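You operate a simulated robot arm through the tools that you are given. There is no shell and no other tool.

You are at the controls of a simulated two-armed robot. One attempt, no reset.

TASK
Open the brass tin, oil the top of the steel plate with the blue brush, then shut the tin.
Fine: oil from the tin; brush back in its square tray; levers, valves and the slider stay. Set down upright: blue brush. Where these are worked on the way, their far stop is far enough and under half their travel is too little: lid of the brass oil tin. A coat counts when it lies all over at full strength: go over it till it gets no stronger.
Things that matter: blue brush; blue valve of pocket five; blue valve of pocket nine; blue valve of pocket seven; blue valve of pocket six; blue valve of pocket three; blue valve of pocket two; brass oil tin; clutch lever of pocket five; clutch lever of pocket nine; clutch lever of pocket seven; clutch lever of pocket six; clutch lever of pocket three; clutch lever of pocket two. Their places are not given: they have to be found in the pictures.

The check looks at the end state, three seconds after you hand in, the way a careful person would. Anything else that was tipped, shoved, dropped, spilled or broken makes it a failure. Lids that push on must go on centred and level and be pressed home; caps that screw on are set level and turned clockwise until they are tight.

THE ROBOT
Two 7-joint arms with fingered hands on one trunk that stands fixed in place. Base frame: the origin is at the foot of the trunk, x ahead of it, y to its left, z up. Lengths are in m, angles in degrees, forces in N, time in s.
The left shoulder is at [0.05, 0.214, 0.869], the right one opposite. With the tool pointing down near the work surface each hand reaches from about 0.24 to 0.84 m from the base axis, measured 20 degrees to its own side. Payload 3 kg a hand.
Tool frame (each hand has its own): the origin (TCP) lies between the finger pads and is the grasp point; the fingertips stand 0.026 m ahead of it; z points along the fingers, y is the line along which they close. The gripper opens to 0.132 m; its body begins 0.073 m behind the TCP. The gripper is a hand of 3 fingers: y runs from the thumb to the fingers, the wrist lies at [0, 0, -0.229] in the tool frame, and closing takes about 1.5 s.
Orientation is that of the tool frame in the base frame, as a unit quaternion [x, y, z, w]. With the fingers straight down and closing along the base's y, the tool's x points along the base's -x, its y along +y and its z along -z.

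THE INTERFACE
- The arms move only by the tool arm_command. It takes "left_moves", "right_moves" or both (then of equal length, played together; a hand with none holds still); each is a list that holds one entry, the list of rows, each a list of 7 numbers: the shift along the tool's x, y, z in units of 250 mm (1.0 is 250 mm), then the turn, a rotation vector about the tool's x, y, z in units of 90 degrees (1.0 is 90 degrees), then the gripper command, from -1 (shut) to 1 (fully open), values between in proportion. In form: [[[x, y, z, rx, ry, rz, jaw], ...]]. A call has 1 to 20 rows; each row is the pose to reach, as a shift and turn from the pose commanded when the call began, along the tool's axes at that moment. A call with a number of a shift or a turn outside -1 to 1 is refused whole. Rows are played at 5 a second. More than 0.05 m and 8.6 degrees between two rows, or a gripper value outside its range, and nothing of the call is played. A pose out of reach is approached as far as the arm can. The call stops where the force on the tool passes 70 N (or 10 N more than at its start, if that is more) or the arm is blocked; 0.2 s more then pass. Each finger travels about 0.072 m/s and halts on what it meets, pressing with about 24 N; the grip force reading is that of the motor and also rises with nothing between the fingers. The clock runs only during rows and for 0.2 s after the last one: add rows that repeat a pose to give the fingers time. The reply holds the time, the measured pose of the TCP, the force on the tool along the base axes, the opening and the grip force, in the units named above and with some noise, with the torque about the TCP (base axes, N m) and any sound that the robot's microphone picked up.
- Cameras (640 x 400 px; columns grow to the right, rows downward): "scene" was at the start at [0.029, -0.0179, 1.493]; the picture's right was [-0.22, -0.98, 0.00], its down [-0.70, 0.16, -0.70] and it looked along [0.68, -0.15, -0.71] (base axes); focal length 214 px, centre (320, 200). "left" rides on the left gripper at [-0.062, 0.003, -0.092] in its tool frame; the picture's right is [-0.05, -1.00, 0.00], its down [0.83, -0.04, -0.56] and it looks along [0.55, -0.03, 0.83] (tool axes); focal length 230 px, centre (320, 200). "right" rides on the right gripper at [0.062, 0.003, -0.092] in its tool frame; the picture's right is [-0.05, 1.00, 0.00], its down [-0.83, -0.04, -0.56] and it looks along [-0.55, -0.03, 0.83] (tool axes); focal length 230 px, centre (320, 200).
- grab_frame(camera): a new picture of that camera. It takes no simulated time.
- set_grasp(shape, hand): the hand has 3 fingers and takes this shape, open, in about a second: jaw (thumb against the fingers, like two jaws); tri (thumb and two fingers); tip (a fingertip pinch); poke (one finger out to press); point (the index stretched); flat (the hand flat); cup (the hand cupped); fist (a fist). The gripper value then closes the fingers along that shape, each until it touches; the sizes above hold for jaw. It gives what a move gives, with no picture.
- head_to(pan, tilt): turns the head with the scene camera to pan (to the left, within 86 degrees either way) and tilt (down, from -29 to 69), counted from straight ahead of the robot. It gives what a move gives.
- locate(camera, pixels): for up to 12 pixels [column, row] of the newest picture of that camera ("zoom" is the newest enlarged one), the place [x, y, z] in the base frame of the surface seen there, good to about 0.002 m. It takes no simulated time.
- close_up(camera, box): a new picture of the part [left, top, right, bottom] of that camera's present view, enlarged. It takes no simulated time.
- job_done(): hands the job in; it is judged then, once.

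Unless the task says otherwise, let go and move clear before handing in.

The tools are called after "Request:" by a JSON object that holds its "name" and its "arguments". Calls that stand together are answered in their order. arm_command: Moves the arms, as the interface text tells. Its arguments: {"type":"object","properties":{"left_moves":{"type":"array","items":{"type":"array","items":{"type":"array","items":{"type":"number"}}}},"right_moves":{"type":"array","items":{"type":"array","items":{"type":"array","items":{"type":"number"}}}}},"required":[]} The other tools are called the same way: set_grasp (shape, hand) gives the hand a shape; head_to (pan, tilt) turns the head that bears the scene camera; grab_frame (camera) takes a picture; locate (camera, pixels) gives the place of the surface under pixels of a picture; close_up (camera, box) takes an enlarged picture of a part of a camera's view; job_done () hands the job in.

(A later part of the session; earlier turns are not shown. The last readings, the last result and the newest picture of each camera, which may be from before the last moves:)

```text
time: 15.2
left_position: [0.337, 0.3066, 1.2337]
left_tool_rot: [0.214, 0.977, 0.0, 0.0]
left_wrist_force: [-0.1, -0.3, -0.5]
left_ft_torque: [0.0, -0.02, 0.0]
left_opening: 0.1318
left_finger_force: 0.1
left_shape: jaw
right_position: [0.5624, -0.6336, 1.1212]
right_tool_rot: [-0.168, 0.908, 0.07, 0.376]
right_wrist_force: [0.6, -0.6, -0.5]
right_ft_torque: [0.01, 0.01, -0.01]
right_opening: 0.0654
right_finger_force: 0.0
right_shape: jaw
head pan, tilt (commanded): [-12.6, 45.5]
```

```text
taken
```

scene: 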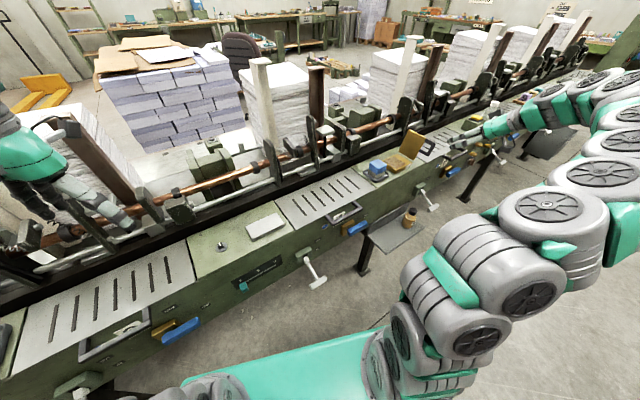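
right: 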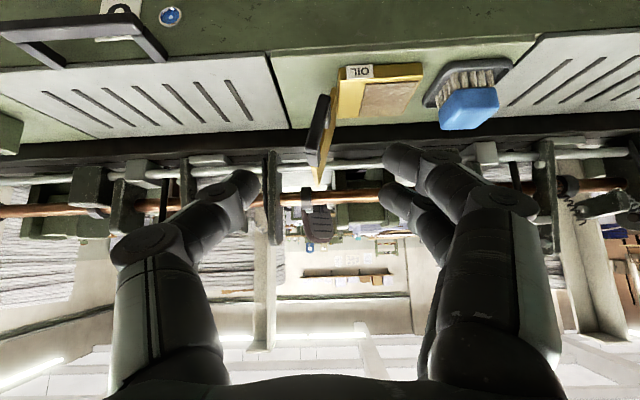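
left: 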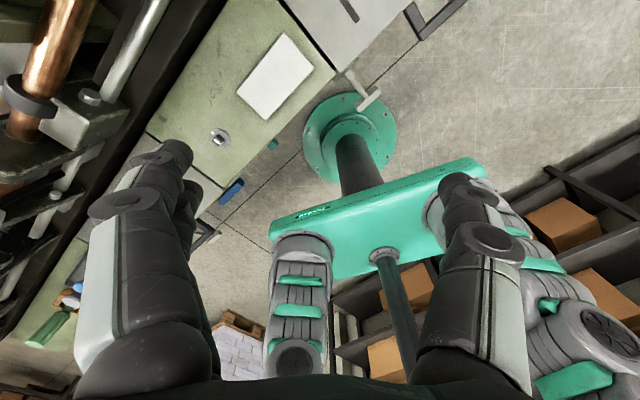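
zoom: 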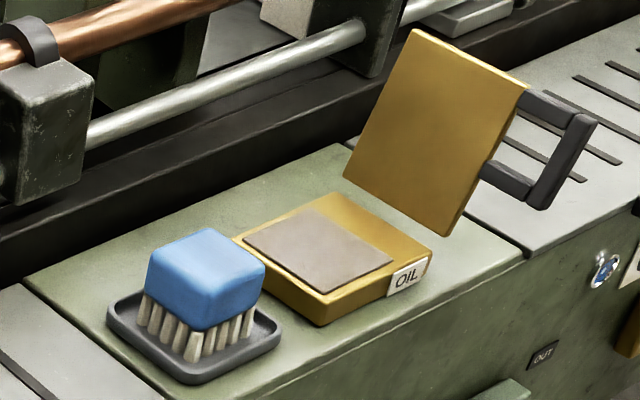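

The tin stands open with a flat pad inside at zoom (315,250) and the lid leaning right. I'll locate the pad, rim, lid and brush in this zoom.

Request:
{"name": "locate", "arguments": {"camera": "zoom", "pixels": [[312, 212], [246, 242], [325, 290], [388, 258], [317, 250], [238, 240], [320, 322], [340, 196], [428, 252], [415, 32], [525, 88], [445, 232]]}}

Request:
{"name": "locate", "arguments": {"camera": "zoom", "pixels": [[350, 172], [205, 232], [148, 265], [200, 320], [262, 270], [110, 300], [195, 380], [282, 330], [400, 230], [370, 205], [270, 278], [300, 310]]}}

```text
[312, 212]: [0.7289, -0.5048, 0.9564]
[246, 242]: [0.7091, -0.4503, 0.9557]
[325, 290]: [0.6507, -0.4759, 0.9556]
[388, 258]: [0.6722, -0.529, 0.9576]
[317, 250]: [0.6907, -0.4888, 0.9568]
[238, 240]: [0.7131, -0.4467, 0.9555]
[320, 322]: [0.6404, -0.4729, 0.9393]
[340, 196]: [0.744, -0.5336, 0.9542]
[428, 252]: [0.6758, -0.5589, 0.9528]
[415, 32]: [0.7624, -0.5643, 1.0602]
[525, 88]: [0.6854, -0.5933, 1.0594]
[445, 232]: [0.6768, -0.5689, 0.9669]
```

```text
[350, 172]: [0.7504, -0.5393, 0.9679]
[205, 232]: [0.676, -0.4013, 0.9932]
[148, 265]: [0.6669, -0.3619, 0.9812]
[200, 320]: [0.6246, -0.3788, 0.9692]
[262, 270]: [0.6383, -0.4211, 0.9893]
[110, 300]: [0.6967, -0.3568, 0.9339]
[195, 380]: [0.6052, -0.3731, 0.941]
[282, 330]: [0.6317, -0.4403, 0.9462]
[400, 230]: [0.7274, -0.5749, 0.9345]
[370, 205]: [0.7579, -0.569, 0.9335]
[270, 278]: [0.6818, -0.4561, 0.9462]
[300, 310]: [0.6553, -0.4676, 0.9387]
```

The pad top is z≈0.9565 centred near (0.690, -0.490); the tin has not shifted and the lid leans 17° past vertical. I'll turn the hand straight down and move it over the brush at height.

Request:
{"name": "arm_command", "arguments": {"right_moves": [[[-0.0635, 0.0971, 0.0571, 0, 0.0625, 0, 0.2], [-0.127, 0.1943, 0.1143, 0, 0.125, 0, 0.2], [-0.1905, 0.2914, 0.1714, 0, 0.1875, 0, 0.2], [-0.254, 0.3885, 0.2285, 0, 0.25, 0, 0.2], [-0.3175, 0.4856, 0.2856, 0, 0.3125, 0, 0.2], [-0.381, 0.5828, 0.3428, 0, 0.375, 0, 0.2], [-0.4445, 0.6799, 0.3999, 0, 0.4375, 0, 0.2], [-0.508, 0.777, 0.457, 0, 0.5, 0, 0.2], [-0.508, 0.777, 0.457, 0, 0.5, 0, 0.2]]]}}

Request:
{"name": "grab_frame", "arguments": {"camera": "right"}}

Request:
{"name": "grab_frame", "arguments": {"camera": "scene"}}

```text
time: 17.2
left_position: [0.337, 0.3061, 1.2342]
left_tool_rot: [0.215, 0.977, -0.001, 0.0]
left_wrist_force: [-0.2, 0.6, 0.1]
left_ft_torque: [0.0, -0.02, 0.02]
left_opening: 0.1318
left_finger_force: 0.1
left_shape: jaw
right_position: [0.6534, -0.3894, 1.1304]
right_tool_rot: [-0.181, 0.984, 0.0, 0.0]
right_wrist_force: [-0.4, 0.4, 0.1]
right_ft_torque: [0.0, 0.0, -0.02]
right_opening: 0.0789
right_finger_force: 0.0
right_shape: jaw
head pan, tilt (commanded): [-12.6, 45.5]
```

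```text
taken
```

right: 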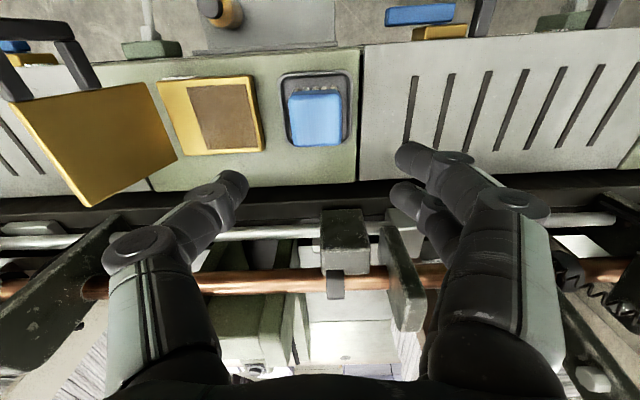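

```text
taken
```

scene: 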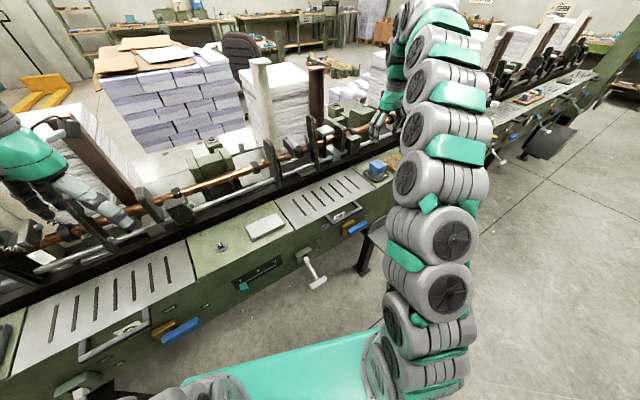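

The hand points straight down above the brush, which appears at right-camera (318,115). I'll enlarge it to refine its centre and turn.

Request:
{"name": "close_up", "arguments": {"camera": "right", "box": [270, 60, 370, 160]}}

Request:
{"name": "locate", "arguments": {"camera": "zoom", "pixels": [[250, 145], [395, 140], [245, 210], [410, 210], [260, 320], [415, 320], [330, 300], [250, 280], [412, 280], [330, 230], [180, 70], [450, 70]]}}

```text
4.00 times, centred on (320, 110) of right
```

zoom: 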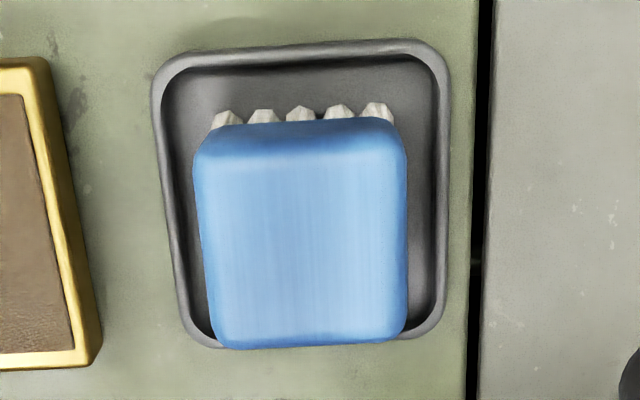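

```text
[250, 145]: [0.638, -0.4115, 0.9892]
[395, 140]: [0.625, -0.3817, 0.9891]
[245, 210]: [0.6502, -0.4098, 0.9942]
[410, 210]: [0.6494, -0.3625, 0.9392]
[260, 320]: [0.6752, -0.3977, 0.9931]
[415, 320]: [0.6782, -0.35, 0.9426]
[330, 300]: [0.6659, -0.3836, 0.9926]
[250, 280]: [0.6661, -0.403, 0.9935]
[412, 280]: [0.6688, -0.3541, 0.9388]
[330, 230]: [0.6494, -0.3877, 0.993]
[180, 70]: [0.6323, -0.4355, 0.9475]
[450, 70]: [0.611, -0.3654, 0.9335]
```

I'll pin the block's side edges on rows 180, 250 and 320 of this zoom.

Request:
{"name": "locate", "arguments": {"camera": "zoom", "pixels": [[207, 180], [402, 180], [210, 250], [403, 250], [215, 320], [402, 320], [300, 170], [305, 340], [305, 250], [200, 150], [405, 150], [303, 130]]}}

```text
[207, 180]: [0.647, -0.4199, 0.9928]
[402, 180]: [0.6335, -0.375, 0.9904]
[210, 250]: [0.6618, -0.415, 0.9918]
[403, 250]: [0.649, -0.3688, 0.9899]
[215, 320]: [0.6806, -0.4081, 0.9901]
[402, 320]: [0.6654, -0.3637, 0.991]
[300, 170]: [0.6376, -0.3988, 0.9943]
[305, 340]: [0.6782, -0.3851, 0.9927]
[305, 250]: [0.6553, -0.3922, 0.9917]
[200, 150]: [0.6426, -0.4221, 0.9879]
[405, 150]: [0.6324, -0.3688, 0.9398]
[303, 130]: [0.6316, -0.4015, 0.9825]
```

The block is 0.048 m wide, centred at (0.655, -0.392), turned within a degree of the hand. I'll descend with fingers open to just above it, then check.

Request:
{"name": "arm_command", "arguments": {"right_moves": [[[-0.001, -0.004, 0.1, 0, 0, 0, 0.2], [-0.002, -0.008, 0.2, 0, 0, 0, 0.2], [-0.002, -0.012, 0.3, 0, 0, 0, 0.2], [-0.002, -0.012, 0.4, 0, 0, 0, 0.2], [-0.002, -0.012, 0.48, 0, 0, 0, 0.2], [-0.002, -0.012, 0.48, 0, 0, 0, 0.2]]]}}

Request:
{"name": "grab_frame", "arguments": {"camera": "right"}}

Request:
{"name": "close_up", "arguments": {"camera": "scene", "box": [345, 125, 435, 190]}}

```text
time: 18.6
left_position: [0.3386, 0.3082, 1.2341]
left_tool_rot: [0.214, 0.977, 0.0, 0.0]
left_wrist_force: [0.4, 0.2, 0.2]
left_ft_torque: [0.02, -0.03, -0.02]
left_opening: 0.1321
left_finger_force: 0.0
left_shape: jaw
right_position: [0.6523, -0.3942, 1.01]
right_tool_rot: [-0.181, 0.983, 0.0, 0.0]
right_wrist_force: [0.8, -0.2, 0.5]
right_ft_torque: [-0.03, -0.03, 0.01]
right_opening: 0.0786
right_finger_force: 0.0
right_shape: jaw
head pan, tilt (commanded): [-12.6, 45.5]
```

```text
taken
```

right: 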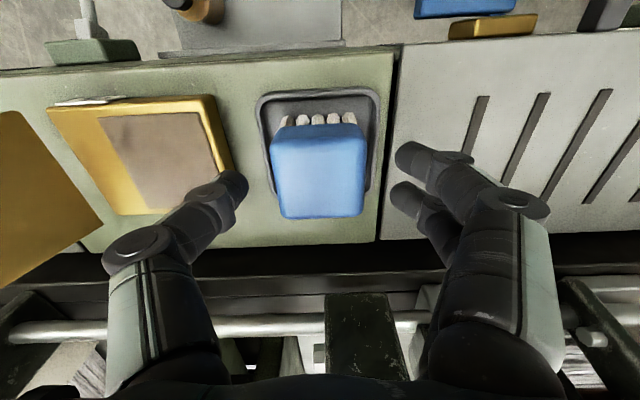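

```text
6.15 times, centred on (390, 158) of scene
```

zoom: 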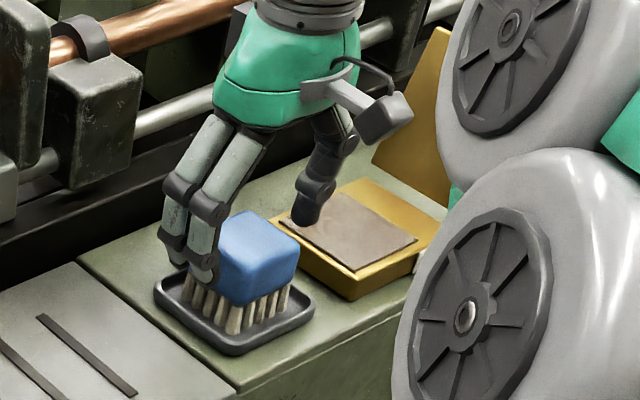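

Thumb and fingers straddle the brush with room on both sides. I'll descend the last 24 mm and close on the block.

Request:
{"name": "arm_command", "arguments": {"right_moves": [[[-0.006, 0.002, 0.05, 0, 0, 0, 0.2], [-0.013, 0.004, 0.096, 0, 0, 0, 0.2], [-0.013, 0.004, 0.096, 0, 0, 0, 0.0], [-0.013, 0.004, 0.096, 0, 0, 0, -0.2], [-0.013, 0.004, 0.096, 0, 0, 0, -0.4], [-0.013, 0.004, 0.096, 0, 0, 0, -0.6], [-0.013, 0.004, 0.096, 0, 0, 0, -0.6], [-0.013, 0.004, 0.096, 0, 0, 0, -0.6]]]}}

Request:
{"name": "grab_frame", "arguments": {"camera": "right"}}

Request:
{"name": "close_up", "arguments": {"camera": "scene", "box": [345, 125, 435, 190]}}

```text
time: 20.4
left_position: [0.339, 0.3069, 1.2338]
left_tool_rot: [0.215, 0.977, 0.0, 0.0]
left_wrist_force: [0.0, -0.3, -0.1]
left_ft_torque: [-0.02, -0.01, -0.03]
left_opening: 0.1317
left_finger_force: 0.1
left_shape: jaw
right_position: [0.6567, -0.3913, 0.9864]
right_tool_rot: [-0.182, 0.983, 0.0, 0.0]
right_wrist_force: [0.3, 0.5, -0.5]
right_ft_torque: [0.03, 0.03, 0.0]
right_opening: 0.0459
right_finger_force: 24.1
right_shape: jaw
head pan, tilt (commanded): [-12.6, 45.5]
```

```text
taken
```

right: 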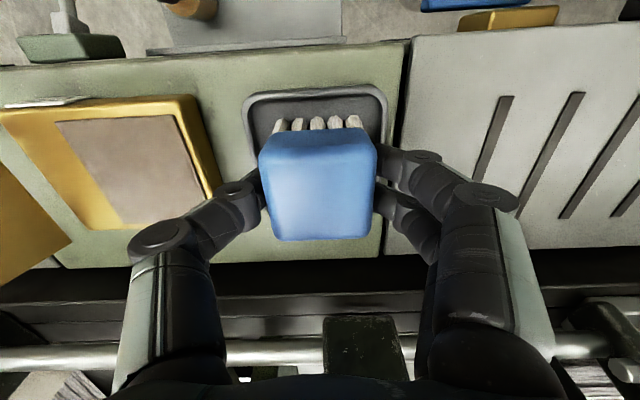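

```text
6.15 times, centred on (390, 158) of scene
```

zoom: 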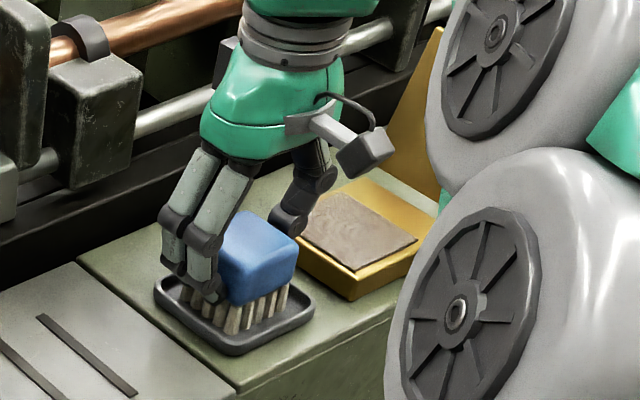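

The brush is held at 24 N with a 0.046 opening. Before moving over the tin I'll check how near the forearm is to the open lid.

Request:
{"name": "locate", "arguments": {"camera": "zoom", "pixels": [[440, 100], [435, 60], [430, 40], [432, 160], [445, 200], [480, 120], [400, 300], [420, 270], [460, 310], [550, 180], [600, 220], [395, 370]]}}

Request:
{"name": "grab_frame", "arguments": {"camera": "scene"}}

Request:
{"name": "grab_frame", "arguments": {"camera": "left"}}

```text
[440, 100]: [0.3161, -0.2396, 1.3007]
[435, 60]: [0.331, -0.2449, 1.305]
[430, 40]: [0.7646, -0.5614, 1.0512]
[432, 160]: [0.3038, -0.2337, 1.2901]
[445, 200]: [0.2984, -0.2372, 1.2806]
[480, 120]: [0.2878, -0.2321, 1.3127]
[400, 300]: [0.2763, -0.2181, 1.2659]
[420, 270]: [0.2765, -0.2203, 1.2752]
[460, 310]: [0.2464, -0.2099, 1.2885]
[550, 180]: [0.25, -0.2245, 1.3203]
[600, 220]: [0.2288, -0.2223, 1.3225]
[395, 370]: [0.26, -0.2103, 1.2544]
```

```text
taken
```

scene: 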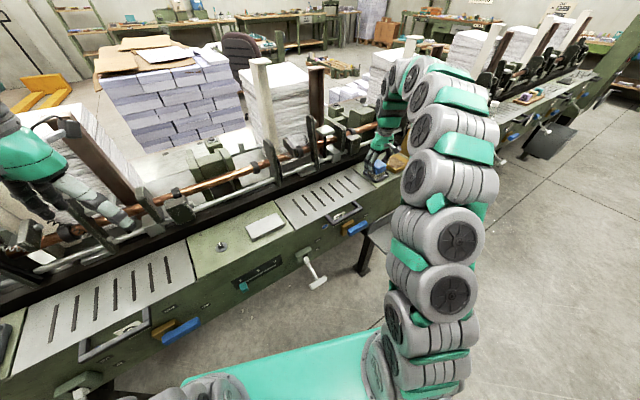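

```text
taken
```

left: 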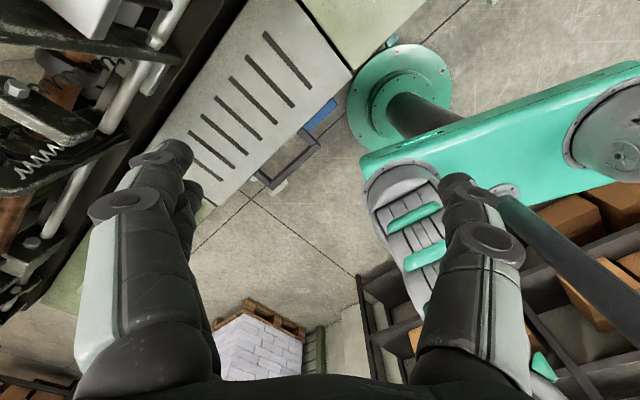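

The forearm is far above and clear of the lid. I'll lift the brush 60 mm and carry it over the oil pad.

Request:
{"name": "arm_command", "arguments": {"right_moves": [[[0, 0, -0.04, 0, 0, 0, -0.6], [0, 0, -0.12, 0, 0, 0, -0.6], [0, 0, -0.24, 0, 0, 0, -0.6], [0.004, -0.1, -0.24, 0, 0, 0, -0.6], [0.008, -0.2, -0.24, 0, 0, 0, -0.6], [0.012, -0.3, -0.24, 0, 0, 0, -0.6], [0.016, -0.38, -0.24, 0, 0, 0, -0.6], [0.016, -0.416, -0.24, 0, 0, 0, -0.6], [0.016, -0.416, -0.24, 0, 0, 0, -0.6]]]}}

Request:
{"name": "grab_frame", "arguments": {"camera": "right"}}

Request:
{"name": "close_up", "arguments": {"camera": "scene", "box": [345, 125, 435, 190]}}

```text
time: 22.4
left_position: [0.3377, 0.3069, 1.2333]
left_tool_rot: [0.215, 0.977, 0.0, 0.0]
left_wrist_force: [-0.3, -0.3, 0.0]
left_ft_torque: [0.0, 0.0, -0.01]
left_opening: 0.1318
left_finger_force: 0.0
left_shape: jaw
right_position: [0.6879, -0.4906, 1.0452]
right_tool_rot: [-0.182, 0.983, 0.0, 0.0]
right_wrist_force: [-0.8, -0.7, -1.9]
right_ft_torque: [0.0, -0.05, 0.02]
right_opening: 0.0459
right_finger_force: 23.4
right_shape: jaw
head pan, tilt (commanded): [-12.6, 45.5]
```

```text
taken
```

right: 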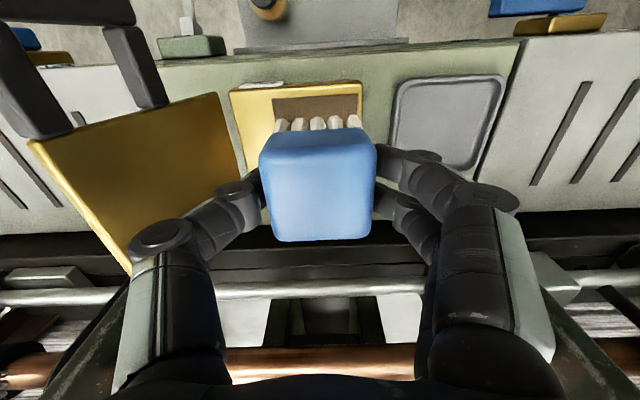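

```text
6.15 times, centred on (390, 158) of scene
```

zoom: 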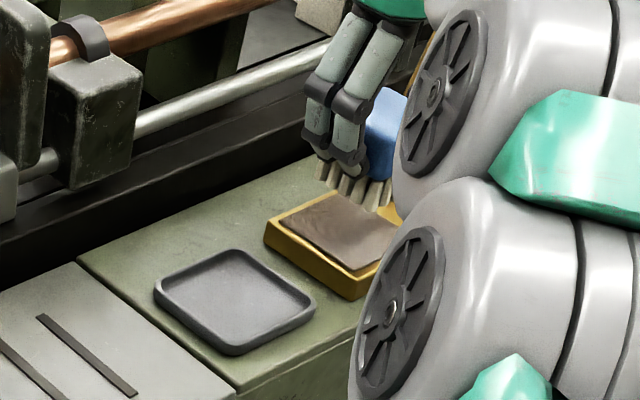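

The brush hangs over the pad with bristles clear, and the tray is empty and unmoved. I'll lower gently until the bristles press the pad.

Request:
{"name": "arm_command", "arguments": {"right_moves": [[[0, 0.01, 0.05, 0, 0, 0, -0.6], [0, 0.014, 0.1, 0, 0, 0, -0.6], [0, 0.014, 0.135, 0, 0, 0, -0.6], [0, 0.014, 0.152, 0, 0, 0, -0.6], [0, 0.014, 0.162, 0, 0, 0, -0.6], [0, 0.014, 0.162, 0, 0, 0, -0.6]]]}}

Request:
{"name": "grab_frame", "arguments": {"camera": "right"}}

```text
time: 23.8
left_position: [0.3372, 0.3066, 1.2337]
left_tool_rot: [0.214, 0.977, 0.0, 0.001]
left_wrist_force: [-0.6, -0.4, -0.2]
left_ft_torque: [0.02, -0.01, 0.02]
left_opening: 0.1317
left_finger_force: 0.0
left_shape: jaw
right_position: [0.687, -0.4882, 1.0048]
right_tool_rot: [-0.182, 0.983, 0.0, -0.001]
right_wrist_force: [0.6, -0.7, -0.4]
right_ft_torque: [0.0, -0.03, 0.01]
right_opening: 0.046
right_finger_force: 23.8
right_shape: jaw
head pan, tilt (commanded): [-12.6, 45.5]
```

```text
taken
```

right: 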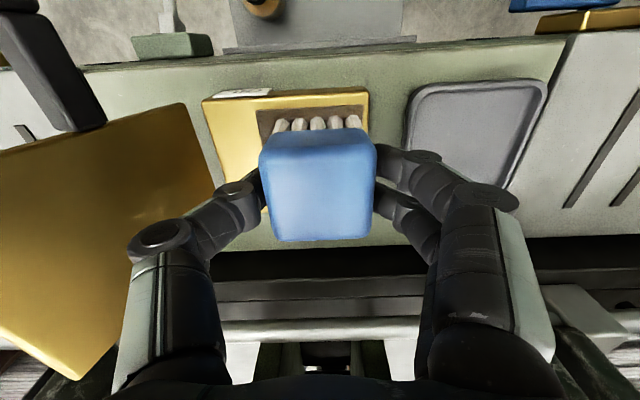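

Wrist force shows almost no load change yet at TCP z 1.005. I'll lower by small steps watching for contact.

Request:
{"name": "arm_command", "arguments": {"right_moves": [[[0, 0, 0.006, 0, 0, 0, -0.6], [0, 0, 0.012, 0, 0, 0, -0.6], [0, 0, 0.012, 0, 0, 0, -0.6]]]}}

Request:
{"name": "close_up", "arguments": {"camera": "right", "box": [200, 70, 420, 200]}}

```text
time: 24.6
left_position: [0.3377, 0.3069, 1.2344]
left_tool_rot: [0.215, 0.977, 0.0, 0.0]
left_wrist_force: [-0.2, -0.2, 0.4]
left_ft_torque: [-0.02, 0.01, -0.01]
left_opening: 0.1318
left_finger_force: 0.0
left_shape: jaw
right_position: [0.6873, -0.4866, 1.0011]
right_tool_rot: [-0.181, 0.983, 0.0, 0.0]
right_wrist_force: [0.5, 0.6, 0.5]
right_ft_torque: [0.01, 0.02, 0.01]
right_opening: 0.0457
right_finger_force: 24.4
right_shape: jaw
head pan, tilt (commanded): [-12.6, 45.5]
```

```text
2.91 times, centred on (310, 135) of right
```

zoom: 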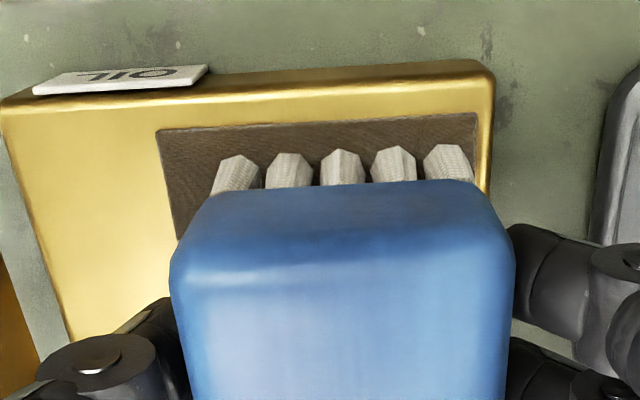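

Force z rose from −1.9 to +0.5 N, so the bristles are just touching. I'll press 2–3 mm more and scrub a few millimetres to load the brush.

Request:
{"name": "arm_command", "arguments": {"right_moves": [[[0, 0, 0.006, 0, 0, 0, -0.6], [0, 0, 0.012, 0, 0, 0, -0.6], [0.012, 0, 0.012, 0, 0, 0, -0.6], [0.02, 0, 0.012, 0, 0, 0, -0.6], [0.0, 0, 0.012, 0, 0, 0, -0.6], [-0.02, 0, 0.012, 0, 0, 0, -0.6], [0.0, 0, 0.012, 0, 0, 0, -0.6], [0.0, 0, 0.012, 0, 0, 0, -0.6]]]}}

Request:
{"name": "close_up", "arguments": {"camera": "right", "box": [200, 70, 420, 200]}}

```text
time: 26.4
left_position: [0.3383, 0.3076, 1.2344]
left_tool_rot: [0.215, 0.977, 0.0, -0.001]
left_wrist_force: [-0.7, 0.1, -0.7]
left_ft_torque: [-0.01, -0.01, 0.01]
left_opening: 0.132
left_finger_force: 0.1
left_shape: jaw
right_position: [0.6878, -0.4856, 0.998]
right_tool_rot: [-0.181, 0.984, 0.0, 0.001]
right_wrist_force: [8.7, -1.0, 21.8]
right_ft_torque: [-0.03, -0.15, 0.02]
right_opening: 0.0478
right_finger_force: 24.0
right_shape: jaw
head pan, tilt (commanded): [-12.6, 45.5]
```

```text
2.91 times, centred on (310, 135) of right
```

zoom: 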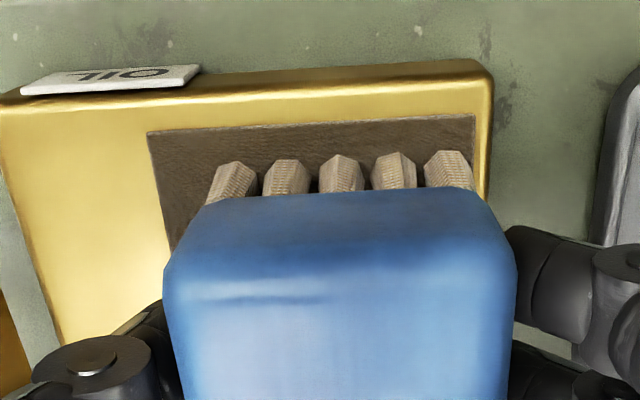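

Contact is firm at 21.8 N and the bristles at zoom (240–450,170) have turned tan, so they took oil. I'll ease up slightly, scrub a little more at light pressure, and then lift.

Request:
{"name": "arm_command", "arguments": {"right_moves": [[[0, 0, -0.004, 0, 0, 0, -0.6], [0.015, 0, -0.004, 0, 0, 0, -0.6], [0.0, 0.0, -0.004, 0, 0, 0, -0.6], [-0.015, 0, -0.004, 0, 0, 0, -0.6], [0.0, 0.0, -0.004, 0, 0, 0, -0.6], [0.0, 0.0, -0.004, 0, 0, 0, -0.6]]]}}

Request:
{"name": "close_up", "arguments": {"camera": "right", "box": [200, 70, 420, 200]}}

```text
time: 27.8
left_position: [0.3376, 0.3076, 1.2341]
left_tool_rot: [0.215, 0.977, 0.001, 0.0]
left_wrist_force: [0.1, -0.5, 1.2]
left_ft_torque: [0.0, -0.01, 0.01]
left_opening: 0.132
left_finger_force: 0.1
left_shape: jaw
right_position: [0.6896, -0.4854, 0.9997]
right_tool_rot: [-0.182, 0.983, 0.0, 0.001]
right_wrist_force: [1.6, 2.0, 4.3]
right_ft_torque: [0.04, 0.02, -0.05]
right_opening: 0.0477
right_finger_force: 23.8
right_shape: jaw
head pan, tilt (commanded): [-12.6, 45.5]
```

```text
2.91 times, centred on (310, 135) of right
```

zoom: 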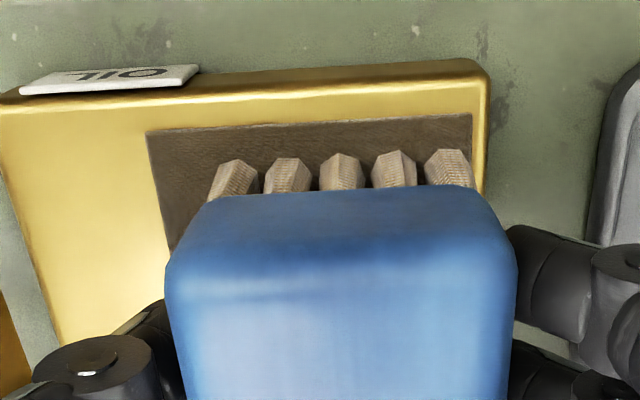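

The brush is loaded and contact is light now. I'll lift it clear, then check the machine parts along the path to the plate.

Request:
{"name": "arm_command", "arguments": {"right_moves": [[[0, 0, -0.06, 0, 0, 0, -0.6], [0, 0, -0.15, 0, 0, 0, -0.6], [0, 0, -0.24, 0, 0, 0, -0.6], [0, 0, -0.24, 0, 0, 0, -0.6]]]}}

Request:
{"name": "grab_frame", "arguments": {"camera": "scene"}}

Request:
{"name": "close_up", "arguments": {"camera": "scene", "box": [220, 100, 400, 240]}}

Request:
{"name": "locate", "arguments": {"camera": "scene", "pixels": [[310, 165], [297, 160], [352, 150], [364, 140], [318, 135], [330, 150], [275, 165], [285, 185], [250, 190], [345, 165], [340, 140], [300, 140]]}}

```text
time: 28.8
left_position: [0.3378, 0.3064, 1.2346]
left_tool_rot: [0.215, 0.977, -0.001, 0.0]
left_wrist_force: [-0.3, 0.2, -0.2]
left_ft_torque: [-0.03, 0.03, -0.01]
left_opening: 0.1318
left_finger_force: 0.0
left_shape: jaw
right_position: [0.689, -0.4859, 1.0625]
right_tool_rot: [-0.181, 0.983, 0.0, 0.001]
right_wrist_force: [-0.7, 0.3, 0.0]
right_ft_torque: [0.01, -0.01, -0.01]
right_opening: 0.0476
right_finger_force: 23.4
right_shape: jaw
head pan, tilt (commanded): [-12.6, 45.5]
```

```text
taken
```

scene: 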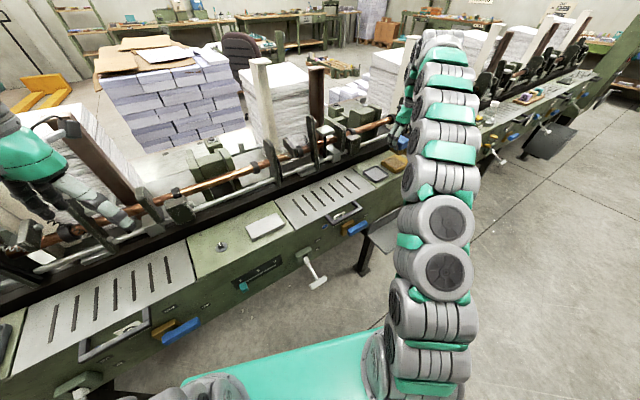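

```text
2.86 times, centred on (310, 170) of scene
```

zoom: 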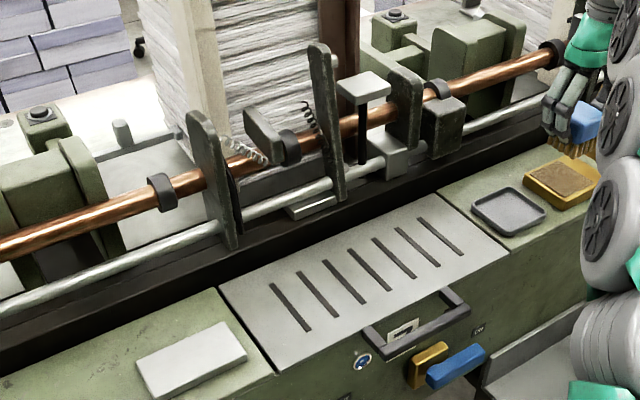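

```text
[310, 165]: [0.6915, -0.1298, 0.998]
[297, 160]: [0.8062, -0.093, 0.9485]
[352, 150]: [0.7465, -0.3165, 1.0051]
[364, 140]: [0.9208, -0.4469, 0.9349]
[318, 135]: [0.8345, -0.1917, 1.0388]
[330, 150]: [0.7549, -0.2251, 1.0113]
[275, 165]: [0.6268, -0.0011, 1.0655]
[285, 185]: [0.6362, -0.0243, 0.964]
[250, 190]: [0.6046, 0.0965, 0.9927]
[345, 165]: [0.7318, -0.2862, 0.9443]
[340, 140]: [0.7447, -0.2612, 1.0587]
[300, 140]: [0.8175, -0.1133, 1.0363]
```

Machine parts start at v≈0.58, about 0.11 m behind the hand's line, so the straight path along the bench is clear. I'll carry the brush along the bench toward the plate in stages.

Request:
{"name": "arm_command", "arguments": {"right_moves": [[[0.02, 0.1, 0, 0, 0, 0, -0.6], [0.04, 0.24, 0, 0, 0, 0, -0.6], [0.04, 0.4, 0, 0, 0, 0, -0.6], [0.04, 0.56, 0, 0, 0, 0, -0.6], [0.04, 0.72, 0, 0, 0, 0, -0.6], [0.04, 0.88, 0, 0, 0, 0, -0.6], [0.04, 1.0, 0, 0, 0, 0, -0.6]]]}}

Request:
{"name": "grab_frame", "arguments": {"camera": "scene"}}

```text
time: 30.4
left_position: [0.3376, 0.3078, 1.2333]
left_tool_rot: [0.215, 0.977, 0.0, 0.0]
left_wrist_force: [-0.2, 0.2, -0.1]
left_ft_torque: [0.0, 0.03, -0.01]
left_opening: 0.1319
left_finger_force: 0.1
left_shape: jaw
right_position: [0.5884, -0.2553, 1.0616]
right_tool_rot: [-0.181, 0.983, 0.0, -0.001]
right_wrist_force: [0.6, -0.6, -0.6]
right_ft_torque: [-0.01, 0.02, -0.01]
right_opening: 0.0477
right_finger_force: 23.7
right_shape: jaw
head pan, tilt (commanded): [-12.6, 45.5]
```

```text
taken
```

scene: 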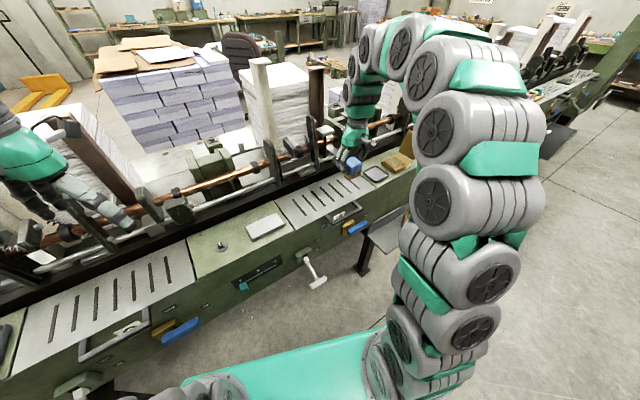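

The arm travels freely. I'll continue another 0.22 m along the bench.

Request:
{"name": "arm_command", "arguments": {"right_moves": [[[0, 0.1, 0, 0, 0, 0, -0.6], [0, 0.24, 0, 0, 0, 0, -0.6], [0, 0.4, 0, 0, 0, 0, -0.6], [0, 0.56, 0, 0, 0, 0, -0.6], [0, 0.72, 0, 0, 0, 0, -0.6], [0, 0.84, 0, 0, 0, 0, -0.6], [0, 0.88, 0, 0, 0, 0, -0.6]]]}}

Request:
{"name": "grab_frame", "arguments": {"camera": "scene"}}

Request:
{"name": "grab_frame", "arguments": {"camera": "right"}}

```text
time: 32.0
left_position: [0.3368, 0.3067, 1.2337]
left_tool_rot: [0.216, 0.976, 0.0, 0.0]
left_wrist_force: [-0.8, 0.1, -1.4]
left_ft_torque: [-0.02, -0.02, 0.0]
left_opening: 0.132
left_finger_force: 0.1
left_shape: jaw
right_position: [0.5128, -0.049, 1.0597]
right_tool_rot: [-0.181, 0.983, 0.0, 0.0]
right_wrist_force: [-0.4, 0.0, -0.6]
right_ft_torque: [-0.01, -0.01, 0.01]
right_opening: 0.0474
right_finger_force: 24.8
right_shape: jaw
head pan, tilt (commanded): [-12.6, 45.5]
```

```text
taken
```

scene: 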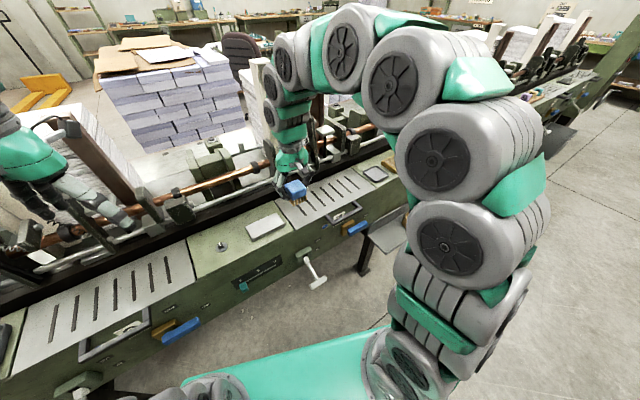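

```text
taken
```

right: 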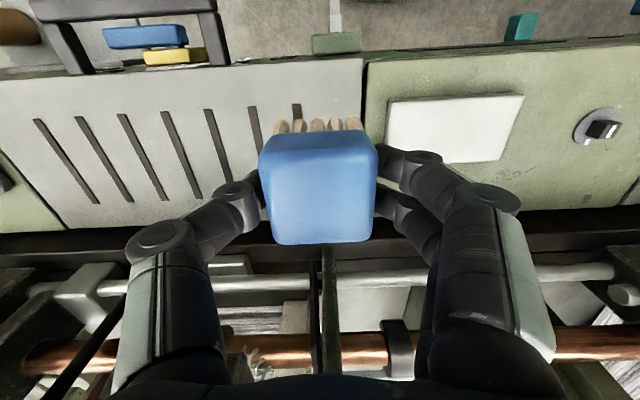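

The plate sits ahead at right-camera (455,125) and the brush bristles look tan. I'll move over the plate's centre and lower to just above it.

Request:
{"name": "arm_command", "arguments": {"right_moves": [[[-0.01, 0.1, 0, 0, 0, 0, -0.6], [-0.02, 0.24, 0, 0, 0, 0, -0.6], [-0.025, 0.36, 0, 0, 0, 0, -0.6], [-0.025, 0.462, 0, 0, 0, 0, -0.6], [-0.025, 0.462, 0.1, 0, 0, 0, -0.6], [-0.025, 0.462, 0.18, 0, 0, 0, -0.6], [-0.025, 0.462, 0.22, 0, 0, 0, -0.6], [-0.025, 0.462, 0.22, 0, 0, 0, -0.6]]]}}

Request:
{"name": "grab_frame", "arguments": {"camera": "right"}}

Request:
{"name": "close_up", "arguments": {"camera": "scene", "box": [200, 170, 320, 260]}}

```text
time: 33.8
left_position: [0.3388, 0.307, 1.2332]
left_tool_rot: [0.214, 0.977, 0.0, -0.001]
left_wrist_force: [-0.8, -0.1, -0.1]
left_ft_torque: [0.0, 0.03, 0.01]
left_opening: 0.1322
left_finger_force: 0.1
left_shape: jaw
right_position: [0.4758, 0.0602, 1.0044]
right_tool_rot: [-0.181, 0.984, 0.0, 0.0]
right_wrist_force: [-0.1, -0.1, -0.4]
right_ft_torque: [0.01, 0.03, -0.02]
right_opening: 0.0472
right_finger_force: 23.6
right_shape: jaw
head pan, tilt (commanded): [-12.6, 45.5]
```

```text
taken
```

right: 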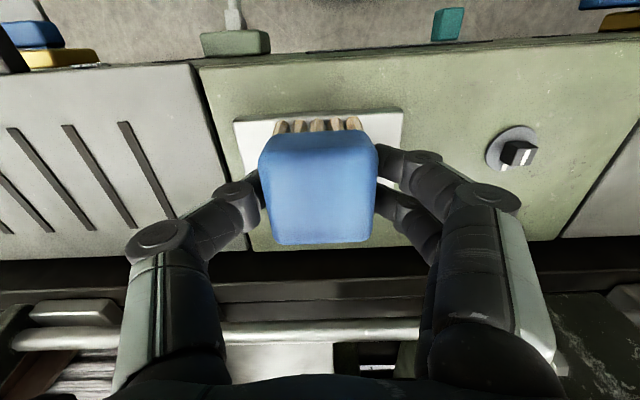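

```text
4.44 times, centred on (260, 215) of scene
```

zoom: 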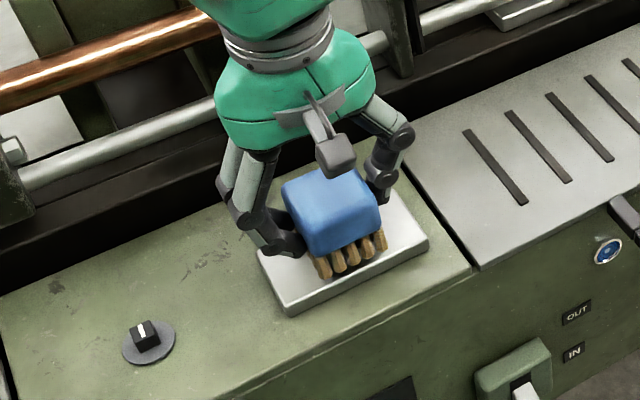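

The golden-tan bristles hover just above the plate, and the knob at zoom (145,335) is well clear of the fingers. I'll lower slowly to first contact.

Request:
{"name": "arm_command", "arguments": {"right_moves": [[[0, 0, 0.016, 0, 0, 0, -0.6], [0, 0, 0.032, 0, 0, 0, -0.6], [0, 0, 0.042, 0, 0, 0, -0.6], [0, 0, 0.042, 0, 0, 0, -0.6]]]}}

Request:
{"name": "locate", "arguments": {"camera": "zoom", "pixels": [[145, 325], [150, 345], [125, 345], [175, 335], [290, 305], [425, 245], [260, 255], [320, 275], [385, 245]]}}

Request:
{"name": "close_up", "arguments": {"camera": "scene", "box": [230, 190, 310, 250]}}

```text
time: 34.8
left_position: [0.3368, 0.3068, 1.2325]
left_tool_rot: [0.215, 0.977, 0.0, 0.0]
left_wrist_force: [2.2, 0.3, -0.4]
left_ft_torque: [-0.02, 0.0, -0.02]
left_opening: 0.132
left_finger_force: 0.1
left_shape: jaw
right_position: [0.4757, 0.061, 0.9948]
right_tool_rot: [-0.181, 0.983, 0.0, 0.0]
right_wrist_force: [-0.1, 1.0, 0.2]
right_ft_torque: [0.01, -0.01, -0.01]
right_opening: 0.0474
right_finger_force: 23.8
right_shape: jaw
head pan, tilt (commanded): [-12.6, 45.5]
```

```text
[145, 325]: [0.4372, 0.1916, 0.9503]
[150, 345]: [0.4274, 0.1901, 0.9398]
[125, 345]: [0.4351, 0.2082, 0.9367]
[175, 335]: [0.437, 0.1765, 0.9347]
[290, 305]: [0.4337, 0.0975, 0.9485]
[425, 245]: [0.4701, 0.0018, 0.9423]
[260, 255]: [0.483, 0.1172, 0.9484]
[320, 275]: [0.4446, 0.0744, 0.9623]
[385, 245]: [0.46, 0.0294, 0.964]
```

```text
6.67 times, centred on (270, 220) of scene
```

zoom: 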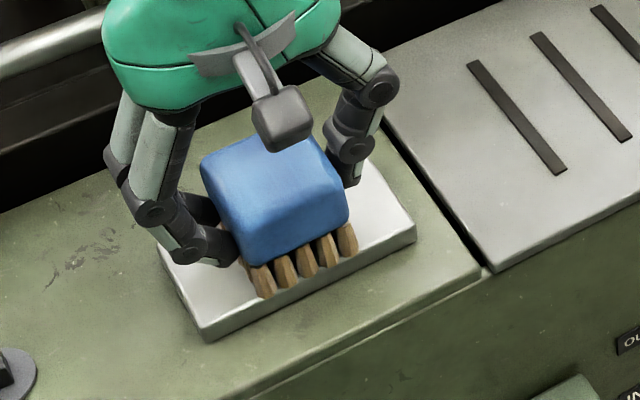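

No contact yet at TCP z 0.995. I'll lower in 1 mm steps.

Request:
{"name": "arm_command", "arguments": {"right_moves": [[[0, 0, 0.004, 0, 0, 0, -0.6], [0, 0, 0.008, 0, 0, 0, -0.6], [0, 0, 0.012, 0, 0, 0, -0.6], [0, 0, 0.012, 0, 0, 0, -0.6]]]}}

Request:
{"name": "close_up", "arguments": {"camera": "scene", "box": [230, 190, 310, 250]}}

```text
time: 35.8
left_position: [0.3377, 0.3064, 1.2341]
left_tool_rot: [0.215, 0.977, 0.0, 0.0]
left_wrist_force: [0.4, -0.5, -0.5]
left_ft_torque: [0.04, 0.04, -0.03]
left_opening: 0.1317
left_finger_force: 0.1
left_shape: jaw
right_position: [0.4766, 0.0596, 0.9933]
right_tool_rot: [-0.181, 0.983, 0.001, 0.001]
right_wrist_force: [-1.3, -0.9, 26.9]
right_ft_torque: [0.06, 0.04, 0.02]
right_opening: 0.0479
right_finger_force: 24.2
right_shape: jaw
head pan, tilt (commanded): [-12.6, 45.5]
```

```text
6.67 times, centred on (270, 220) of scene
```

zoom: 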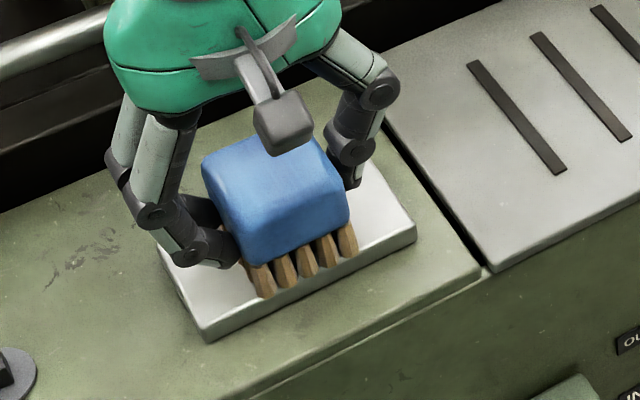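

Contact is firm (26.9 N) at the current height, so I'll ease up 1.5 mm for a light load and begin the first stroke along the plate's near side toward its right end.

Request:
{"name": "arm_command", "arguments": {"right_moves": [[[0, 0, -0.006, 0, 0, 0, -0.6], [0.008, 0, -0.006, 0, 0, 0, -0.6], [0.016, 0, -0.006, 0, 0, 0, -0.6], [0.024, 0, -0.006, 0, 0, 0, -0.6], [0.024, -0.03, -0.006, 0, 0, 0, -0.6], [0.024, -0.06, -0.006, 0, 0, 0, -0.6], [0.024, -0.09, -0.006, 0, 0, 0, -0.6], [0.024, -0.12, -0.006, 0, 0, 0, -0.6], [0.024, -0.135, -0.006, 0, 0, 0, -0.6]]]}}

Request:
{"name": "close_up", "arguments": {"camera": "scene", "box": [230, 190, 310, 250]}}

```text
time: 37.8
left_position: [0.3369, 0.3065, 1.2337]
left_tool_rot: [0.215, 0.977, 0.0, 0.0]
left_wrist_force: [0.2, 0.3, -0.4]
left_ft_torque: [0.04, 0.0, 0.0]
left_opening: 0.1319
left_finger_force: 0.1
left_shape: jaw
right_position: [0.483, 0.0257, 0.9933]
right_tool_rot: [-0.182, 0.983, 0.001, 0.001]
right_wrist_force: [-1.9, 4.0, 15.0]
right_ft_torque: [0.18, 0.1, -0.05]
right_opening: 0.0479
right_finger_force: 24.4
right_shape: jaw
head pan, tilt (commanded): [-12.6, 45.5]
```

```text
6.67 times, centred on (270, 220) of scene
```

zoom: 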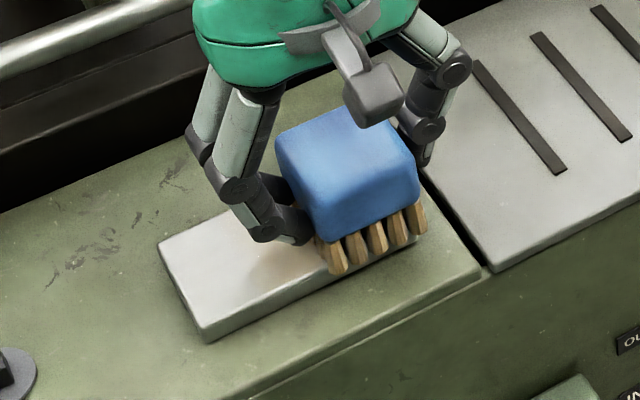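

A faint tan film appears on the plate at zoom (280,270), and the plate has not moved. I'll ease the pressure slightly and do a full back-and-forth over both near and far sides.

Request:
{"name": "arm_command", "arguments": {"right_moves": [[[0, 0.03, -0.002, 0, 0, 0, -0.6], [0, 0.065, -0.002, 0, 0, 0, -0.6], [0, 0.1, -0.002, 0, 0, 0, -0.6], [0, 0.135, -0.002, 0, 0, 0, -0.6], [0, 0.17, -0.002, 0, 0, 0, -0.6], [0, 0.205, -0.002, 0, 0, 0, -0.6], [0, 0.24, -0.002, 0, 0, 0, -0.6], [0, 0.276, -0.002, 0, 0, 0, -0.6], [-0.02, 0.276, -0.002, 0, 0, 0, -0.6], [-0.04, 0.276, -0.002, 0, 0, 0, -0.6], [-0.062, 0.276, -0.002, 0, 0, 0, -0.6]]]}}

Request:
{"name": "close_up", "arguments": {"camera": "scene", "box": [230, 190, 310, 250]}}

```text
time: 40.2
left_position: [0.3374, 0.3068, 1.2333]
left_tool_rot: [0.216, 0.976, 0.0, 0.0]
left_wrist_force: [0.2, 0.0, 1.5]
left_ft_torque: [0.01, -0.02, -0.03]
left_opening: 0.1319
left_finger_force: 0.1
left_shape: jaw
right_position: [0.4731, 0.0957, 0.9933]
right_tool_rot: [-0.181, 0.984, 0.001, 0.0]
right_wrist_force: [-1.0, 0.1, 2.4]
right_ft_torque: [0.06, 0.06, 0.03]
right_opening: 0.047
right_finger_force: 24.0
right_shape: jaw
head pan, tilt (commanded): [-12.6, 45.5]
```

```text
6.67 times, centred on (270, 220) of scene
```

zoom: 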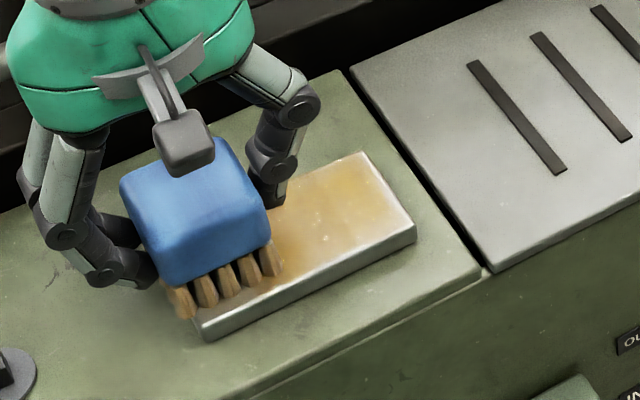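

The coat shows golden in the middle and paler at the ends and edges. I'll continue with a far-side pass to the right end, cross to the near edge, and come back.

Request:
{"name": "arm_command", "arguments": {"right_moves": [[[-0.01, 0, 0, 0, 0, 0, -0.6], [-0.01, -0.04, 0.0, 0, 0, 0, -0.6], [-0.01, -0.08, 0.0, 0, 0, 0, -0.6], [-0.01, -0.12, 0.0, 0, 0, 0, -0.6], [-0.01, -0.16, 0.0, 0, 0, 0, -0.6], [-0.01, -0.2, 0.0, 0, 0, 0, -0.6], [-0.01, -0.24, 0.0, 0, 0, 0, -0.6], [-0.01, -0.28, 0.0, 0, 0, 0, -0.6], [-0.01, -0.295, 0.0, 0, 0, 0, -0.6], [0.02, -0.295, 0.0, 0, 0, 0, -0.6], [0.05, -0.295, 0.0, 0, 0, 0, -0.6], [0.078, -0.295, 0.0, 0, 0, 0, -0.6], [0.078, -0.25, 0.0, 0, 0, 0, -0.6], [0.078, -0.2, 0.0, 0, 0, 0, -0.6], [0.078, -0.15, 0.0, 0, 0, 0, -0.6], [0.078, -0.1, 0.0, 0, 0, 0, -0.6], [0.078, -0.05, 0.0, 0, 0, 0, -0.6], [0.078, 0.0, 0.0, 0, 0, 0, -0.6], [0.078, 0.02, 0.0, 0, 0, 0, -0.6]]]}}

Request:
{"name": "close_up", "arguments": {"camera": "scene", "box": [230, 190, 310, 250]}}

```text
time: 44.2
left_position: [0.3365, 0.3072, 1.2328]
left_tool_rot: [0.215, 0.977, 0.0, 0.0]
left_wrist_force: [0.0, 0.3, 0.2]
left_ft_torque: [-0.01, -0.04, 0.01]
left_opening: 0.1319
left_finger_force: 0.1
left_shape: jaw
right_position: [0.4519, 0.094, 0.9934]
right_tool_rot: [-0.182, 0.983, 0.0, 0.0]
right_wrist_force: [-0.2, -0.5, 0.9]
right_ft_torque: [-0.03, 0.0, 0.0]
right_opening: 0.0469
right_finger_force: 24.2
right_shape: jaw
head pan, tilt (commanded): [-12.6, 45.5]
```

```text
6.67 times, centred on (270, 220) of scene
```

zoom: 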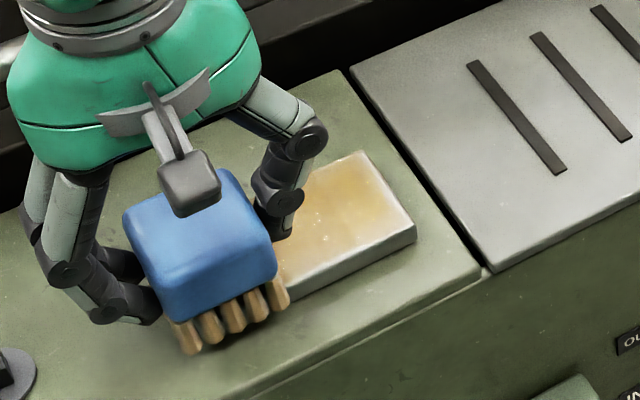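

Contact has faded to about 1 N. I'll press about 1 mm more and run another full loop over the plate.

Request:
{"name": "arm_command", "arguments": {"right_moves": [[[-0.004, -0.01, 0.004, 0, 0, 0, -0.6], [-0.004, -0.05, 0.004, 0, 0, 0, -0.6], [-0.004, -0.09, 0.004, 0, 0, 0, -0.6], [-0.004, -0.13, 0.004, 0, 0, 0, -0.6], [-0.004, -0.17, 0.004, 0, 0, 0, -0.6], [-0.004, -0.21, 0.004, 0, 0, 0, -0.6], [-0.004, -0.25, 0.004, 0, 0, 0, -0.6], [-0.004, -0.29, 0.004, 0, 0, 0, -0.6], [-0.004, -0.315, 0.004, 0, 0, 0, -0.6], [-0.03, -0.315, 0.004, 0, 0, 0, -0.6], [-0.06, -0.315, 0.004, 0, 0, 0, -0.6], [-0.091, -0.315, 0.004, 0, 0, 0, -0.6], [-0.091, -0.27, 0.004, 0, 0, 0, -0.6], [-0.091, -0.225, 0.004, 0, 0, 0, -0.6], [-0.091, -0.18, 0.004, 0, 0, 0, -0.6], [-0.091, -0.135, 0.004, 0, 0, 0, -0.6], [-0.091, -0.09, 0.004, 0, 0, 0, -0.6], [-0.091, -0.045, 0.004, 0, 0, 0, -0.6], [-0.091, 0.0, 0.004, 0, 0, 0, -0.6], [-0.06, 0.0, 0.004, 0, 0, 0, -0.6]]]}}

Request:
{"name": "close_up", "arguments": {"camera": "scene", "box": [230, 190, 310, 250]}}

```text
time: 48.4
left_position: [0.3379, 0.3074, 1.233]
left_tool_rot: [0.215, 0.977, 0.0, 0.0]
left_wrist_force: [0.0, -0.4, 0.1]
left_ft_torque: [0.0, 0.05, -0.03]
left_opening: 0.1321
left_finger_force: 0.1
left_shape: jaw
right_position: [0.4666, 0.0999, 0.9914]
right_tool_rot: [-0.182, 0.983, 0.0, 0.0]
right_wrist_force: [4.6, 2.6, 14.2]
right_ft_torque: [0.02, -0.1, 0.03]
right_opening: 0.0477
right_finger_force: 24.0
right_shape: jaw
head pan, tilt (commanded): [-12.6, 45.5]
```

```text
6.67 times, centred on (270, 220) of scene
```

zoom: 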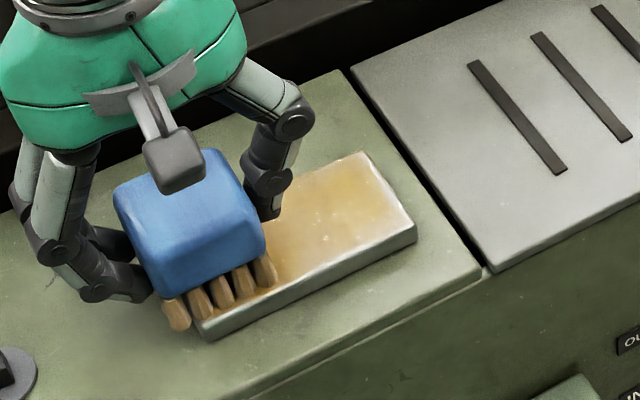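

The pressure is 14 N and the tint looks similar. I'll lift the brush clear to the right and examine the whole coat.

Request:
{"name": "arm_command", "arguments": {"right_moves": [[[0, 0, -0.06, 0, 0, 0, -0.6], [0, 0, -0.2, 0, 0, 0, -0.6], [0, -0.16, -0.28, 0, 0, 0, -0.6], [0, -0.34, -0.28, 0, 0, 0, -0.6], [0, -0.52, -0.28, 0, 0, 0, -0.6], [0, -0.7, -0.28, 0, 0, 0, -0.6], [0, -0.88, -0.28, 0, 0, 0, -0.6], [0, -0.88, -0.28, 0, 0, 0, -0.6]]]}}

Request:
{"name": "close_up", "arguments": {"camera": "scene", "box": [236, 205, 296, 245]}}

Request:
{"name": "grab_frame", "arguments": {"camera": "right"}}

```text
time: 50.2
left_position: [0.3369, 0.3066, 1.2334]
left_tool_rot: [0.215, 0.977, 0.001, 0.0]
left_wrist_force: [-0.3, -0.2, 0.3]
left_ft_torque: [-0.02, 0.01, 0.04]
left_opening: 0.1318
left_finger_force: 0.1
left_shape: jaw
right_position: [0.5454, -0.108, 1.0626]
right_tool_rot: [-0.181, 0.984, 0.0, 0.0]
right_wrist_force: [-0.2, -0.2, -0.6]
right_ft_torque: [0.0, 0.03, 0.02]
right_opening: 0.0469
right_finger_force: 23.6
right_shape: jaw
head pan, tilt (commanded): [-12.6, 45.5]
```

```text
10.00 times, centred on (266, 225) of scene
```

zoom: 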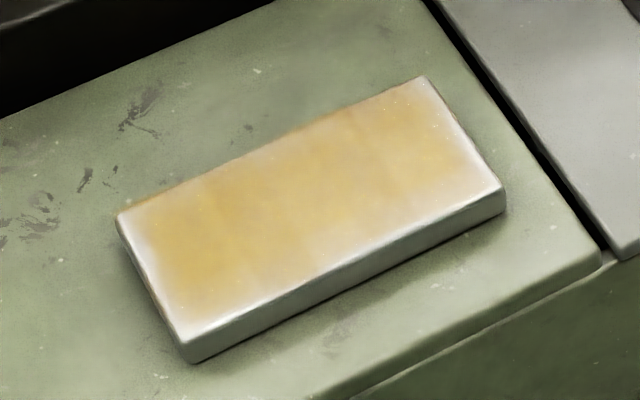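

```text
taken
```

right: 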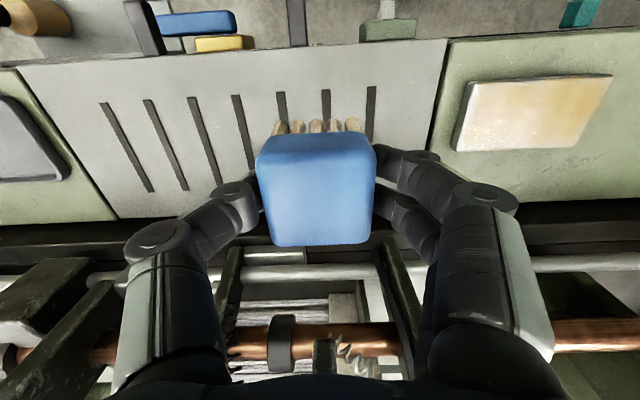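

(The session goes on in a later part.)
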